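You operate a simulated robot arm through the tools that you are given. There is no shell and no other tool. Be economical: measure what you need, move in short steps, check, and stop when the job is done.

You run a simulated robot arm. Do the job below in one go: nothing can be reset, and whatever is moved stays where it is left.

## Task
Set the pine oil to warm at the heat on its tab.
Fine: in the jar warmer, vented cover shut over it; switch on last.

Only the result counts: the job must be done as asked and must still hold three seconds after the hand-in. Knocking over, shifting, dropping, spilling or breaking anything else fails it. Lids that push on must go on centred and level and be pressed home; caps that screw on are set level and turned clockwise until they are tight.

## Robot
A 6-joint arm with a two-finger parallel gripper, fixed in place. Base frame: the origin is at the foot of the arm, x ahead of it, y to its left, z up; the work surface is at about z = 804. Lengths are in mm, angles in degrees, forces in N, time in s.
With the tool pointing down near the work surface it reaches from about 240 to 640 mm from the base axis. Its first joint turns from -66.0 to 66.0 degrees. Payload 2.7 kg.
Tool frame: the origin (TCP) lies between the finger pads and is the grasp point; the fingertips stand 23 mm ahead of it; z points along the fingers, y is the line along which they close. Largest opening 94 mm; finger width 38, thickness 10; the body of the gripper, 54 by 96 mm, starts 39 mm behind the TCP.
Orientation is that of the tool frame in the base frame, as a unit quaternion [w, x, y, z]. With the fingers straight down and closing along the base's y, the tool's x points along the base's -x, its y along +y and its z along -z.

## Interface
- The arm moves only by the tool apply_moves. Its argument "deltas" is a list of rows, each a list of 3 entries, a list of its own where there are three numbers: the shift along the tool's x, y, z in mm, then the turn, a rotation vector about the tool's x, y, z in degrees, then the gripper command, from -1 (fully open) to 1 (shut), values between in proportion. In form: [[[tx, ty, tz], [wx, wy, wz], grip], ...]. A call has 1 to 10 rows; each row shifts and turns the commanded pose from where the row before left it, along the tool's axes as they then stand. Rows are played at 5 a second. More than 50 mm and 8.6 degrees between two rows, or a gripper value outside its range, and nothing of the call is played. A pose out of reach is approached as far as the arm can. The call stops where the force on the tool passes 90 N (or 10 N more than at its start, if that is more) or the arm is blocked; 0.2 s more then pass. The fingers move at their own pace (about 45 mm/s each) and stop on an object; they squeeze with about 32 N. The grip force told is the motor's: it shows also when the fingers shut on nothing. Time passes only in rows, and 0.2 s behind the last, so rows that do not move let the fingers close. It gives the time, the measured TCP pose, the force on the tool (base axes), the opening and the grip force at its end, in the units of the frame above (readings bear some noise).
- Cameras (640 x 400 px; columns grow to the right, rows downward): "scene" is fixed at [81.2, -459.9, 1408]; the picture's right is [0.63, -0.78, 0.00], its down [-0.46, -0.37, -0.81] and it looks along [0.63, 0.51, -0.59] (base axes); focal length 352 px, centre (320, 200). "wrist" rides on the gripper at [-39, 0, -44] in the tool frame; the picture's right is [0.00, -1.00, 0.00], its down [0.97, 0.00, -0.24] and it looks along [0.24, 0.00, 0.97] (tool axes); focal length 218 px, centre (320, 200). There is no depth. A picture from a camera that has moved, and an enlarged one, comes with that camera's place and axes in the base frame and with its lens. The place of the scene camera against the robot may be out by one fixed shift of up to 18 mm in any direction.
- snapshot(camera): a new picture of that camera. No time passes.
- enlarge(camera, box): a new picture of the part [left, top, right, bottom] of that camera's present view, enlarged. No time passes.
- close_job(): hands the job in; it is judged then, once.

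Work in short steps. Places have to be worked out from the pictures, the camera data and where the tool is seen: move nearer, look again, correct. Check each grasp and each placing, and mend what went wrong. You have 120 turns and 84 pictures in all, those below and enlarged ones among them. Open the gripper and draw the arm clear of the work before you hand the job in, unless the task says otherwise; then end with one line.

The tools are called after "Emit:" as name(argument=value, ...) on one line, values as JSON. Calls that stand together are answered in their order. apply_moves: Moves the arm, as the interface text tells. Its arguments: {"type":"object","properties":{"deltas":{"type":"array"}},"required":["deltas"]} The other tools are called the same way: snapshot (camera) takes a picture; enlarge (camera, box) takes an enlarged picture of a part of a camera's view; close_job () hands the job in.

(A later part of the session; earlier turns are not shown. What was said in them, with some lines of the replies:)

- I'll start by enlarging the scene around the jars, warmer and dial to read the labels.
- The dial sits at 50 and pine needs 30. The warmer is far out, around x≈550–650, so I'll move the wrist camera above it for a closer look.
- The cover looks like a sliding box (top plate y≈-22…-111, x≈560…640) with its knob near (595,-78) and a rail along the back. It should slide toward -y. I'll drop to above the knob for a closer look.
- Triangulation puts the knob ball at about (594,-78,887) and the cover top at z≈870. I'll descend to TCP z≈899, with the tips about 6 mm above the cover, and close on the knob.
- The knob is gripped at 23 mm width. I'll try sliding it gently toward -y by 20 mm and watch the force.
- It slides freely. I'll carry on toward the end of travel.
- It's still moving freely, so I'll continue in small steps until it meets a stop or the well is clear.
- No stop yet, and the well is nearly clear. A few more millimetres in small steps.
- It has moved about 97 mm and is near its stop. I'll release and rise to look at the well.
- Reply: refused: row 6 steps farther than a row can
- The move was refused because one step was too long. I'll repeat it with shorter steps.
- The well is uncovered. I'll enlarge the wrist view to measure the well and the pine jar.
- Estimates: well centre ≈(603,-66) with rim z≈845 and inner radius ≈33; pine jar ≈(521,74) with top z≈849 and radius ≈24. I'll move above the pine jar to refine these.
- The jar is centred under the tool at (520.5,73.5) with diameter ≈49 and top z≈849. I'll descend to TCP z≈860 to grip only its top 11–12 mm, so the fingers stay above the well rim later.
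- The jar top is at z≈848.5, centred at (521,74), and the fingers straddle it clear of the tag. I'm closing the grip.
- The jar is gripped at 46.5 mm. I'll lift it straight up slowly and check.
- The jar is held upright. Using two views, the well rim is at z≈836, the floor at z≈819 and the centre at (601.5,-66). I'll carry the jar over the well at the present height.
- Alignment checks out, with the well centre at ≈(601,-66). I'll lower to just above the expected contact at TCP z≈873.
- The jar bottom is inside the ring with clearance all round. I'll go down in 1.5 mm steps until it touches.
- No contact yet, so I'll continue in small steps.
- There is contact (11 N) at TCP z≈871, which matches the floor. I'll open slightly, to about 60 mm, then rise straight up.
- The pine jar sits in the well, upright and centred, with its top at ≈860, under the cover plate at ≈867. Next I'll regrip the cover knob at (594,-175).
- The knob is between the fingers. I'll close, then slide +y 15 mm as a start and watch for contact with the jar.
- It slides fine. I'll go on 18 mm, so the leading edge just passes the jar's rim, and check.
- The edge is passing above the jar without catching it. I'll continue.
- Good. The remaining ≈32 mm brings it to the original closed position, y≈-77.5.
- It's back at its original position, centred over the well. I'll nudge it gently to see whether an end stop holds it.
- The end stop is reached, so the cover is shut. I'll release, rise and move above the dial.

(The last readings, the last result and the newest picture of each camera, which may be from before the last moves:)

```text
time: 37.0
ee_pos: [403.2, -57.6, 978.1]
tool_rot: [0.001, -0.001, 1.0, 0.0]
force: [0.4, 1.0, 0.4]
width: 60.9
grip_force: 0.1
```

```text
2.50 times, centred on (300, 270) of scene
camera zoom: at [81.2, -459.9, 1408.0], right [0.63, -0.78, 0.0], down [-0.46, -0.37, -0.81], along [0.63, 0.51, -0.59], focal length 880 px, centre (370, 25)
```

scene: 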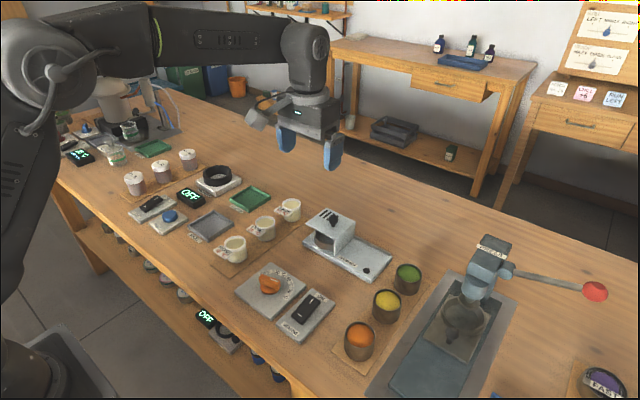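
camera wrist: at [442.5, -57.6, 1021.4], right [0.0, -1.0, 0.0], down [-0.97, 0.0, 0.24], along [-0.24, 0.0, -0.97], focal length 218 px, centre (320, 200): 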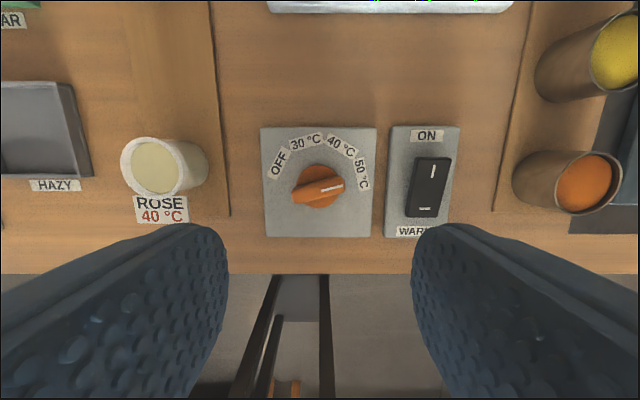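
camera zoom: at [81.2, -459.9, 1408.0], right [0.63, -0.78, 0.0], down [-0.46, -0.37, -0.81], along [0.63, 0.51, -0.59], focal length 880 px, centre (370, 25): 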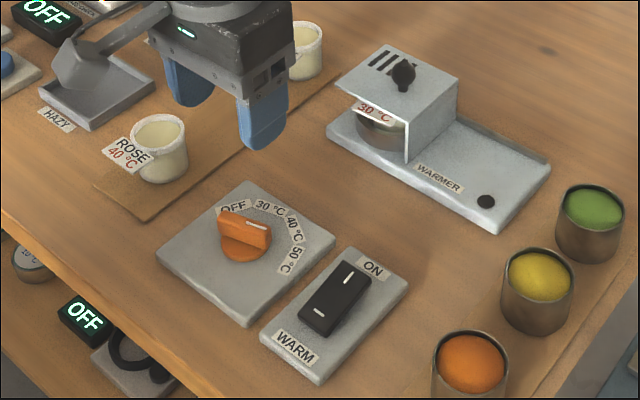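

Now a close view of the dial and switch to measure the knob's angle and the label angles.

Emit:
enlarge(camera="wrist", box=[250, 115, 410, 245])

Emit:
enlarge(camera="wrist", box=[370, 115, 480, 245])

Emit:
enlarge(camera="scene", box=[230, 255, 340, 345])

```text
3.08 times, centred on (330, 180) of wrist
camera zoom: at [442.5, -57.6, 1021.4], right [0.0, -1.0, 0.0], down [-0.97, 0.0, 0.24], along [-0.24, 0.0, -0.97], focal length 672 px, centre (289, 262)
```

zoom: 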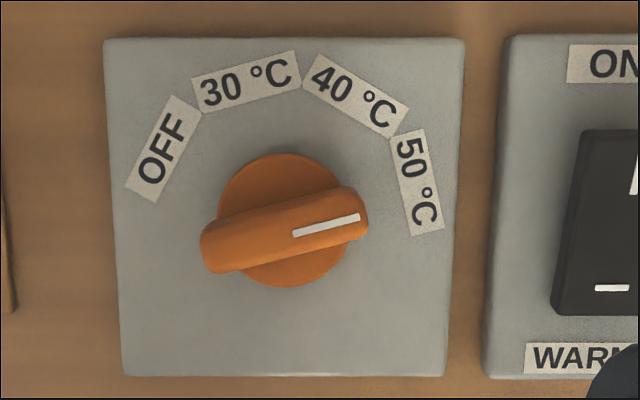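

```text
3.08 times, centred on (425, 180) of wrist
camera zoom: at [442.5, -57.6, 1021.4], right [0.0, -1.0, 0.0], down [-0.97, 0.0, 0.24], along [-0.24, 0.0, -0.97], focal length 672 px, centre (-3, 262)
```

zoom: 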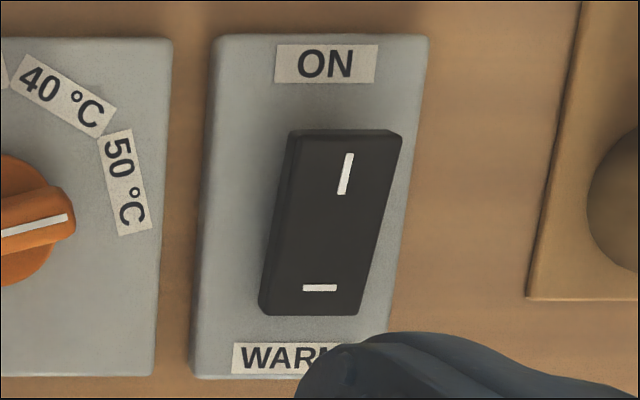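

```text
4.44 times, centred on (285, 300) of scene
camera zoom: at [81.2, -459.9, 1408.0], right [0.63, -0.78, 0.0], down [-0.46, -0.37, -0.81], along [0.63, 0.51, -0.59], focal length 1564 px, centre (476, -244)
```

zoom: 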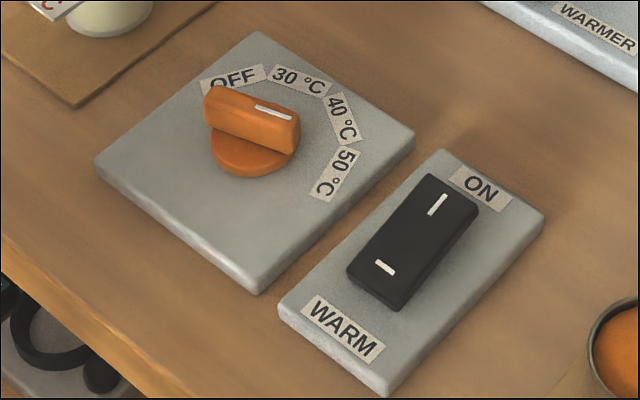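

The pointer is at about 14° in the picture, on 50. The 30 mark is at about 105°, so the knob needs +90° counter-clockwise from above. I'll rotate the tool +75° about its z (clockwise from above) so the fingers close across the knob bar.

Emit:
apply_moves(deltas=[[[-1, 1, 0], [0, 0, 8.4], 0.1], [[0, 0, 0], [0, 0, 8.4], 0.1], [[0, 0, 0], [0, 0, 8.4], 0.1], [[0, 0, 0], [0, 0, 8.4], 0.1], [[0, 0, 0], [0, 0, 8.4], 0.1], [[0, 0, 0], [0, 0, 8.4], 0.1], [[0, 0, 0], [0, 0, 8.4], 0.1], [[0, 0, 0], [0, 0, 8.4], 0.1], [[0, 0, 0], [0, 0, 7.8], 0.1], [[0, 0, 0], [0, 0, 0], 0.1]])

Emit:
snapshot(camera="wrist")

```text
time: 39.2
ee_pos: [404.7, -57.0, 977.9]
tool_rot: [0.001, 0.609, 0.793, 0.001]
force: [0.4, 0.1, 0.1]
width: 42.2
grip_force: 0.1
```

```text
38 pictures are left
camera wrist: at [414.7, -94.2, 1022.2], right [-0.97, -0.26, 0.0], down [-0.25, 0.94, 0.24], along [-0.06, 0.23, -0.97], focal length 218 px, centre (320, 200)
```

wrist: 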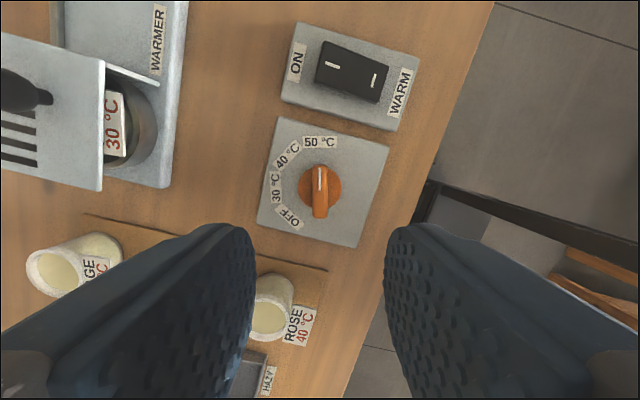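

The bar lies vertical in the view, exactly between the fingers. I'll lower to TCP z≈880 and check height in both cameras.

Emit:
apply_moves(deltas=[[[0, 0, 40], [0, 0, 0], 0.1], [[0, 0, 40], [0, 0, 0], 0.1], [[0, 0, 18], [0, 0, 0], 0.1], [[0, 0, 0], [0, 0, 0], 0.1]])

Emit:
snapshot(camera="wrist")

Emit:
enlarge(camera="scene", box=[230, 245, 320, 325])

```text
time: 40.2
ee_pos: [404.2, -55.7, 880.4]
tool_rot: [0.001, 0.609, 0.793, 0.001]
force: [-0.2, 0.1, 0.5]
width: 42.4
grip_force: 0.1
```

```text
37 pictures are left
camera wrist: at [414.4, -94.3, 923.7], right [-0.97, -0.26, 0.0], down [-0.25, 0.94, 0.24], along [-0.06, 0.23, -0.97], focal length 218 px, centre (320, 200)
```

wrist: 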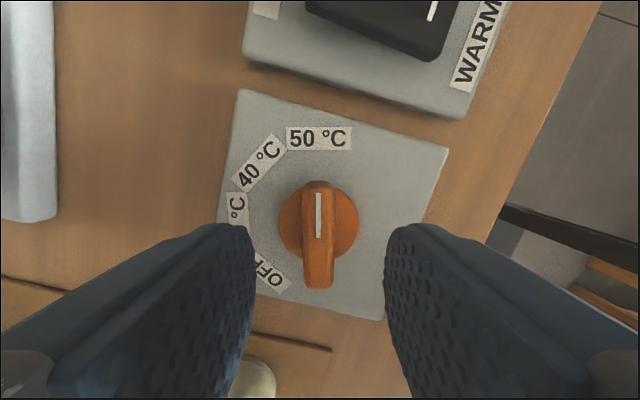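

```text
5.00 times, centred on (275, 285) of scene
camera zoom: at [81.2, -459.9, 1408.0], right [0.63, -0.78, 0.0], down [-0.46, -0.37, -0.81], along [0.63, 0.51, -0.59], focal length 1759 px, centre (545, -225)
```

zoom: 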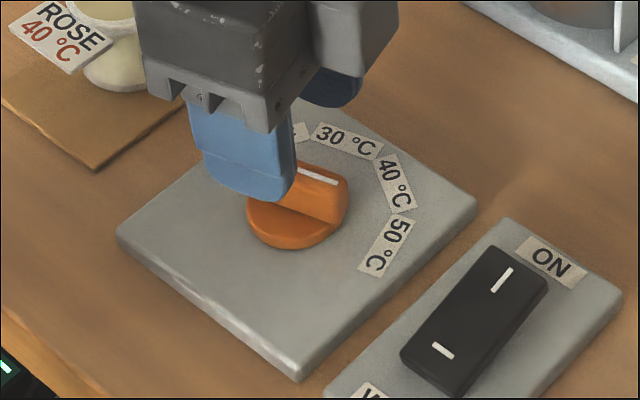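

Comparing scales, the bar top is at ≈845, the disc top at ≈827 and the axis near (406.5,-58). I'll shift slightly and lower the tips to ≈832, watching the force.

Emit:
apply_moves(deltas=[[[-1.8, 1, 10], [0, 0, 0], 0.1], [[0, 0, 8], [0, 0, 0], 0.1], [[0, 0, 4], [0, 0, 0], 0.1], [[0, 0, 2], [0, 0, 0], 0.1], [[0, 0, 0], [0, 0, 0], 0.1]])

Emit:
enlarge(camera="scene", box=[230, 245, 320, 325])

Emit:
snapshot(camera="wrist")

```text
time: 41.4
ee_pos: [406.0, -56.4, 855.1]
tool_rot: [0.0, 0.609, 0.793, 0.0]
force: [0.2, -0.1, -0.8]
width: 42.4
grip_force: 0.0
```

```text
5.00 times, centred on (275, 285) of scene
camera zoom: at [81.2, -459.9, 1408.0], right [0.63, -0.78, 0.0], down [-0.46, -0.37, -0.81], along [0.63, 0.51, -0.59], focal length 1759 px, centre (545, -225)
```

zoom: 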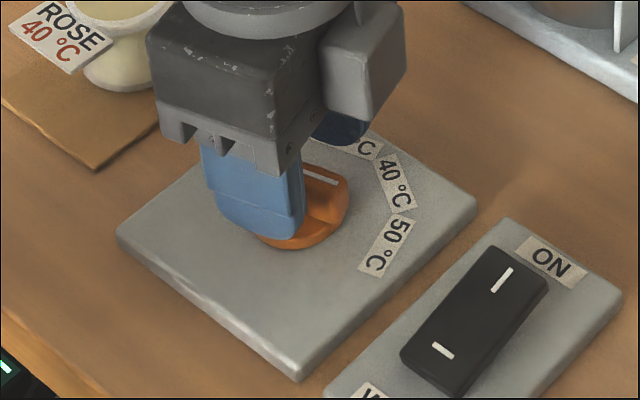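

```text
34 pictures are left
camera wrist: at [415.8, -95.4, 900.0], right [-0.97, -0.26, 0.0], down [-0.25, 0.94, 0.24], along [-0.06, 0.23, -0.97], focal length 218 px, centre (320, 200)
```

wrist: 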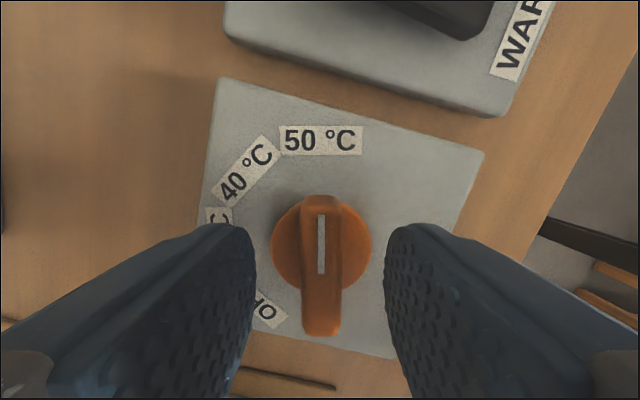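

The bar is centred between the fingers and the tips are free. Closing on the knob.

Emit:
apply_moves(deltas=[[[0, 0, 0], [0, 0, 0], 1], [[0, 0, 0], [0, 0, 0], 1], [[0, 0, 0], [0, 0, 0], 1], [[0, 0, 0], [0, 0, 0], 1]])

```text
time: 42.4
ee_pos: [405.9, -56.2, 855.6]
tool_rot: [0.0, 0.609, 0.793, 0.0]
force: [-3.2, -1.2, 1.7]
width: 14.1
grip_force: 44.9
```

Gripped at 14 mm. I'll turn counter-clockwise from above (negative about tool z), about 45° first.

Emit:
apply_moves(deltas=[[[0, 0, 0], [0, 0, -7.5], 1], [[0, 0, 0], [0, 0, -7.5], 1], [[0, 0, 0], [0, 0, -7.5], 1], [[0, 0, 0], [0, 0, -7.5], 1], [[0, 0, 0], [0, 0, -7.5], 1], [[0, 0, 0], [0, 0, -7.5], 1], [[0, 0, 0], [0, 0, 0], 1]])

Emit:
snapshot(camera="wrist")

```text
time: 44.0
ee_pos: [406.3, -55.5, 856.1]
tool_rot: [0.001, 0.257, 0.966, 0.0]
force: [8.6, 21.9, -4.5]
width: 13.8
grip_force: 44.8
```

```text
33 pictures are left
camera wrist: at [440.3, -76.3, 900.2], right [-0.5, -0.87, 0.0], down [-0.84, 0.48, 0.24], along [-0.21, 0.12, -0.97], focal length 218 px, centre (320, 200)
```

wrist: 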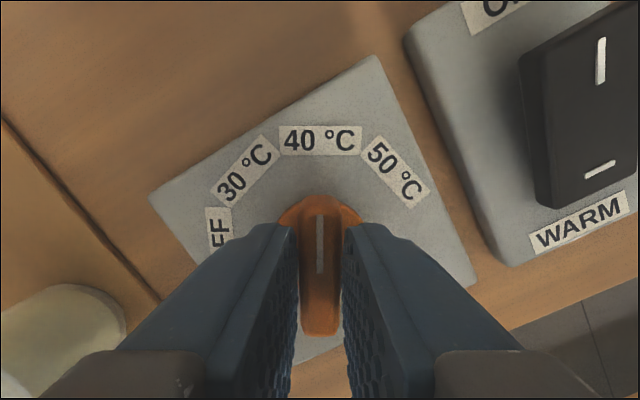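

The dial is turning and now points at 40. Some side load (22 N +y) shows the TCP is slightly off-axis, so I'll relieve it by 1.5 mm and turn the other 45°.

Emit:
apply_moves(deltas=[[[0.3, 1.5, 0], [0, 0, 0], 1], [[0, 0, 0], [0, 0, -7.5], 1], [[0, 0, 0], [0, 0, -7.5], 1], [[0, 0, 0], [0, 0, -7.5], 1], [[0, 0, 0], [0, 0, -7.5], 1], [[0, 0, 0], [0, 0, -7.5], 1], [[0, 0, 0], [0, 0, -7.5], 1], [[0, 0, 0], [0, 0, 0], 1]])

Emit:
snapshot(camera="wrist")

```text
time: 45.8
ee_pos: [406.7, -54.8, 856.2]
tool_rot: [0.0, -0.132, 0.991, 0.0]
force: [8.0, 27.7, -17.7]
width: 14.0
grip_force: 45.2
```

```text
32 pictures are left
camera wrist: at [444.4, -45.2, 900.2], right [0.26, -0.97, 0.0], down [-0.94, -0.25, 0.24], along [-0.23, -0.06, -0.97], focal length 218 px, centre (320, 200)
```

wrist: 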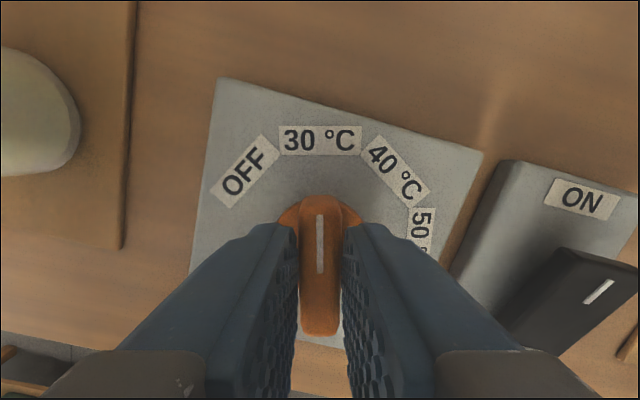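

The pointer is squarely on 30 °C. I'll release gently and rise.

Emit:
apply_moves(deltas=[[[0, 0, 0], [0, 0, 0], 0.6], [[0, 0, 0], [0, 0, 0], 0.1], [[0, 0, 0], [0, 0, 0], 0.1], [[0, 0, -10], [0, 0, 0], 0.1], [[0, 0, -30], [0, 0, 0], 0.1], [[0, 0, -40], [0, 0, 0], 0.1], [[0, 0, -30], [0, 0, 0], 0.1], [[0, 0, 0], [0, 0, 0], 0.1]])

Emit:
snapshot(camera="wrist")

Emit:
enlarge(camera="scene", box=[230, 240, 350, 345])

```text
time: 47.6
ee_pos: [406.5, -55.2, 966.5]
tool_rot: [0.001, -0.13, 0.991, 0.001]
force: [0.7, -0.1, 0.0]
width: 42.2
grip_force: 0.1
```

```text
31 pictures are left
camera wrist: at [444.2, -45.8, 1011.0], right [0.26, -0.97, 0.0], down [-0.94, -0.25, 0.24], along [-0.23, -0.06, -0.97], focal length 218 px, centre (320, 200)
```

wrist: 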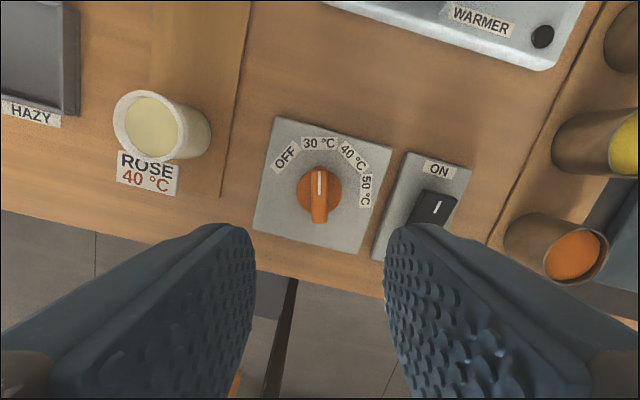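

```text
3.81 times, centred on (290, 292) of scene
camera zoom: at [81.2, -459.9, 1408.0], right [0.63, -0.78, 0.0], down [-0.46, -0.37, -0.81], along [0.63, 0.51, -0.59], focal length 1340 px, centre (434, -152)
```

zoom: 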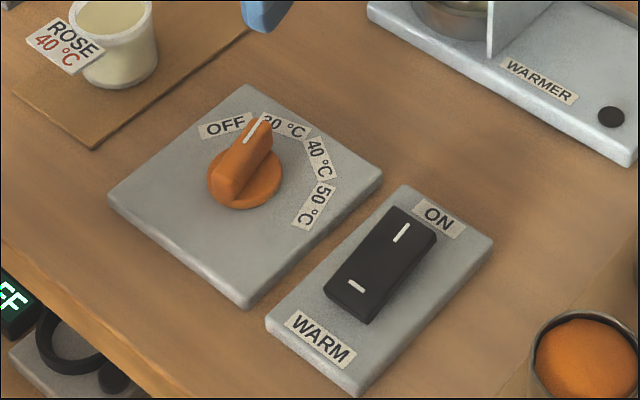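

The dial is at 30 °C. The rocker's ON end is raised, so it's off. I'll rotate the tool back square, close the fingers and hover above the ON end at about (428,-152).

Emit:
apply_moves(deltas=[[[0, 0, 0], [0, 0, 7.5], 1], [[0, 0, 0], [0, 0, 7.5], 1], [[-10, -40, 0], [0, 0, 0], 1], [[-10, -40, 0], [0, 0, 0], 1], [[-2, -17, 20], [0, 0, 0], 1], [[0, 0, 26], [0, 0, 0], 1], [[0, 0, 0], [0, 0, 0], 1]])

Emit:
snapshot(camera="wrist")

Emit:
enlarge(camera="scene", box=[250, 240, 370, 345])

```text
time: 49.2
ee_pos: [428.8, -153.5, 920.6]
tool_rot: [0.001, 0.0, 1.0, 0.0]
force: [1.1, 0.1, -0.7]
width: 0.1
grip_force: 32.1
```

```text
29 pictures are left
camera wrist: at [468.5, -154.2, 964.9], right [0.0, -1.0, 0.0], down [-0.97, 0.0, 0.24], along [-0.24, 0.0, -0.97], focal length 218 px, centre (320, 200)
```

wrist: 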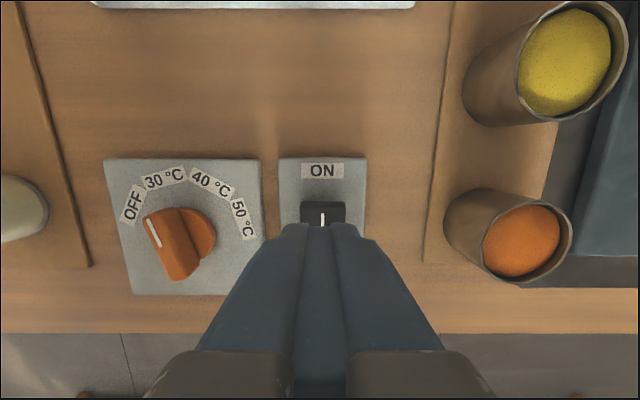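

```text
3.81 times, centred on (310, 292) of scene
camera zoom: at [81.2, -459.9, 1408.0], right [0.63, -0.78, 0.0], down [-0.46, -0.37, -0.81], along [0.63, 0.51, -0.59], focal length 1340 px, centre (358, -152)
```

zoom: 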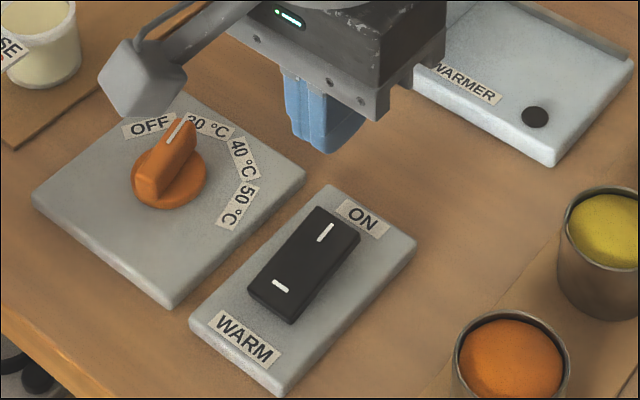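

The rocker centre is at y≈-156 and its ON end at x≈437. I'll shift to press near the end and come down close above it.

Emit:
apply_moves(deltas=[[[-11, -2, 20], [0, 0, 0], 1], [[0, 0, 20], [0, 0, 0], 1], [[0, 0, 8], [0, 0, 0], 1], [[0, 0, 0], [0, 0, 0], 1]])

Emit:
enlarge(camera="scene", box=[250, 240, 370, 345])

```text
time: 50.2
ee_pos: [441.1, -154.0, 872.1]
tool_rot: [0.0, 0.0, 1.0, 0.0]
force: [-0.3, 0.6, -0.6]
width: 0.3
grip_force: 32.0
```

```text
3.81 times, centred on (310, 292) of scene
camera zoom: at [81.2, -459.9, 1408.0], right [0.63, -0.78, 0.0], down [-0.46, -0.37, -0.81], along [0.63, 0.51, -0.59], focal length 1340 px, centre (358, -152)
```

zoom: 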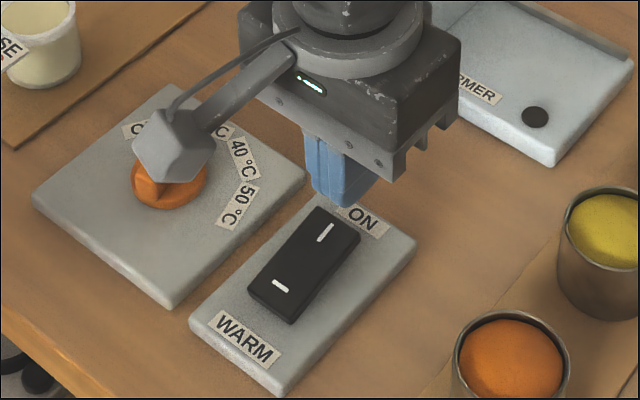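

Tips are ~8 mm above the rocker's ON end. I'll press down in small steps and watch the force.

Emit:
apply_moves(deltas=[[[0, 0, 2], [0, 0, 0], 1], [[0, 0, 2], [0, 0, 0], 1], [[0, 0, 2], [0, 0, 0], 1], [[0, 0, 2], [0, 0, 0], 1], [[0, 0, 0], [0, 0, 0], 1]])

```text
time: 51.4
ee_pos: [439.0, -155.1, 864.8]
tool_rot: [0.0, 0.0, 1.0, 0.0]
force: [-0.9, -0.1, -0.8]
width: 0.0
grip_force: 32.2
```

Emit:
apply_moves(deltas=[[[0, 0, 2], [0, 0, 0], 1], [[0, 0, 2], [0, 0, 0], 1], [[0, 0, 2], [0, 0, 0], 1], [[0, 0, 0], [0, 0, 0], 1]])

Emit:
enlarge(camera="scene", box=[270, 250, 350, 330])

```text
time: 52.4
ee_pos: [440.2, -153.6, 858.7]
tool_rot: [0.0, 0.0, 1.0, 0.0]
force: [0.1, -0.7, 0.1]
width: 0.0
grip_force: 32.2
```

```text
5.00 times, centred on (310, 290) of scene
camera zoom: at [81.2, -459.9, 1408.0], right [0.63, -0.78, 0.0], down [-0.46, -0.37, -0.81], along [0.63, 0.51, -0.59], focal length 1759 px, centre (370, -250)
```

zoom: 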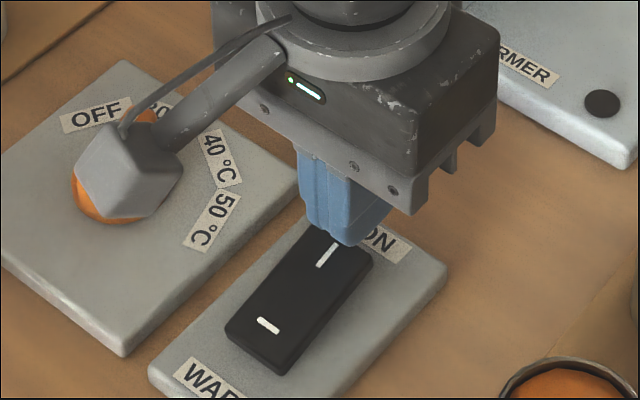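

No contact yet (tip z≈836). Continuing down.

Emit:
apply_moves(deltas=[[[0, 0, 1.5], [0, 0, 0], 1], [[0, 0, 1.5], [0, 0, 0], 1], [[0, 0, 1.5], [0, 0, 0], 1], [[0, 0, 0], [0, 0, 0], 1]])

```text
time: 53.4
ee_pos: [439.6, -155.4, 853.6]
tool_rot: [0.0, 0.0, 1.0, 0.0]
force: [1.7, 0.3, 1.2]
width: 0.0
grip_force: 32.3
```

Emit:
enlarge(camera="scene", box=[270, 250, 350, 330])

```text
5.00 times, centred on (310, 290) of scene
camera zoom: at [81.3, -459.9, 1408.0], right [0.63, -0.78, 0.0], down [-0.46, -0.37, -0.81], along [0.63, 0.51, -0.59], focal length 1759 px, centre (370, -250)
```

zoom: 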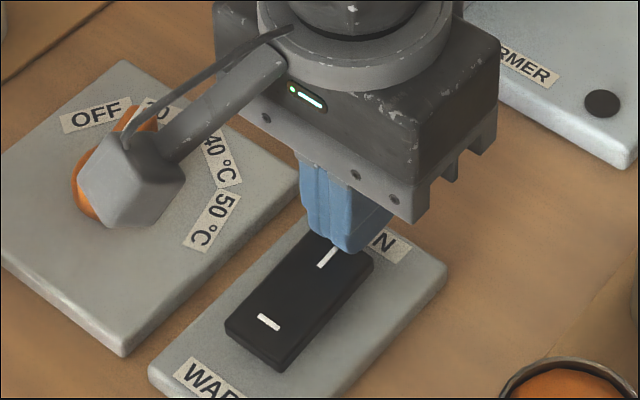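

The tips are now right at the rocker surface (1 N), and the rocker has not tilted yet. I'll keep pressing.

Emit:
apply_moves(deltas=[[[0, 0, 1.5], [0, 0, 0], 1], [[0, 0, 1.5], [0, 0, 0], 1], [[0, 0, 1.5], [0, 0, 0], 1], [[0, 0, 0], [0, 0, 0], 1]])

Emit:
enlarge(camera="scene", box=[270, 250, 350, 330])

```text
time: 54.4
ee_pos: [439.7, -155.1, 848.3]
tool_rot: [0.0, -0.001, 1.0, 0.0]
force: [-0.3, -0.4, -1.1]
width: 0.1
grip_force: 32.0
```

```text
5.00 times, centred on (310, 290) of scene
camera zoom: at [81.2, -459.9, 1408.0], right [0.63, -0.78, 0.0], down [-0.46, -0.37, -0.81], along [0.63, 0.51, -0.59], focal length 1759 px, centre (370, -250)
```

zoom: 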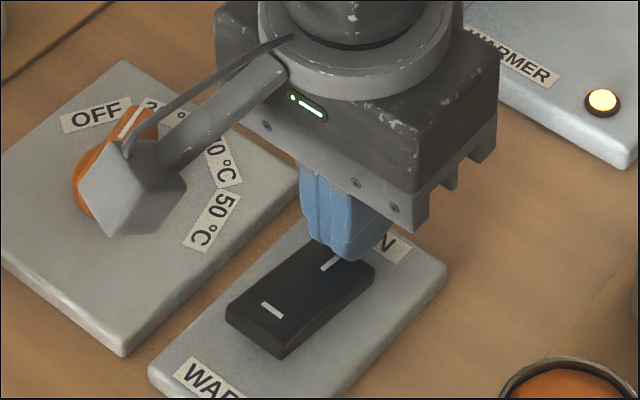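

The rocker flipped and the warmer's lamp is lit. I'll rise clear, draw back and verify.

Emit:
apply_moves(deltas=[[[0, 0, -10], [0, 0, 0], 1], [[0, 0, -30], [0, 0, 0], 1], [[0, 0, -40], [0, 0, 0], 1], [[0, 0, -45], [0, 0, 0], -1], [[30, 35, -15], [0, 0, 0], -1], [[30, 35, -15], [0, 0, 0], -1], [[30, 35, -15], [0, 0, 0], -1], [[20, 35, -15], [0, 0, 0], -1], [[0, 40, 0], [0, 0, 0], -1], [[0, 0, 0], [0, 0, 0], -1]])

Emit:
enlarge(camera="scene", box=[210, 180, 410, 345])

Emit:
snapshot(camera="wrist")

```text
time: 56.6
ee_pos: [328.7, 24.9, 1034.4]
tool_rot: [0.0, 0.0, 1.0, 0.0]
force: [-0.1, 0.2, 0.3]
width: 94.0
grip_force: 0.1
```

```text
2.42 times, centred on (310, 262) of scene
camera zoom: at [81.2, -459.9, 1408.0], right [0.63, -0.78, 0.0], down [-0.46, -0.37, -0.81], along [0.63, 0.51, -0.59], focal length 853 px, centre (344, 48)
```

zoom: 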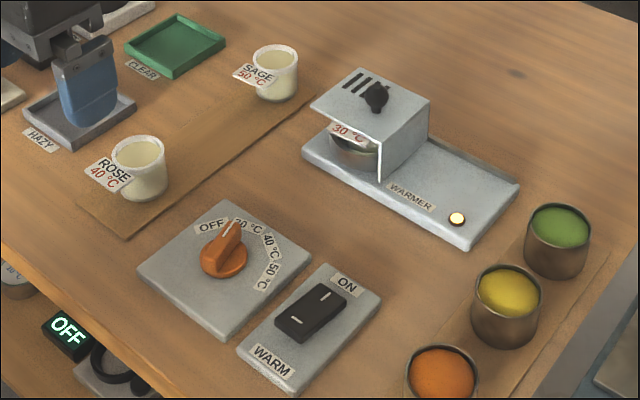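

```text
22 pictures are left
camera wrist: at [368.2, 24.0, 1077.8], right [0.0, -1.0, 0.0], down [-0.97, 0.0, 0.24], along [-0.24, 0.0, -0.97], focal length 218 px, centre (320, 200)
```

wrist: 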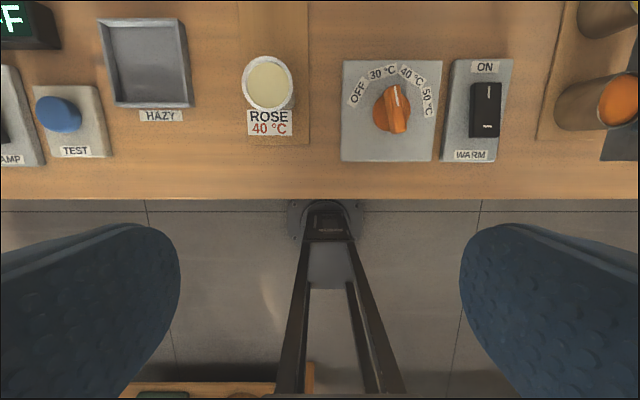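

The pine jar is in the warmer with the cover shut, the dial is on 30 °C, the switch is on with its lamp lit, and the arm is clear. Handing in.

Emit:
close_job()

```text
The job is handed in.
```

The pine oil is in the jar warmer with the vented cover shut, the dial is set to 30 °C, and I switched it on last; the warmer's lamp is lit.
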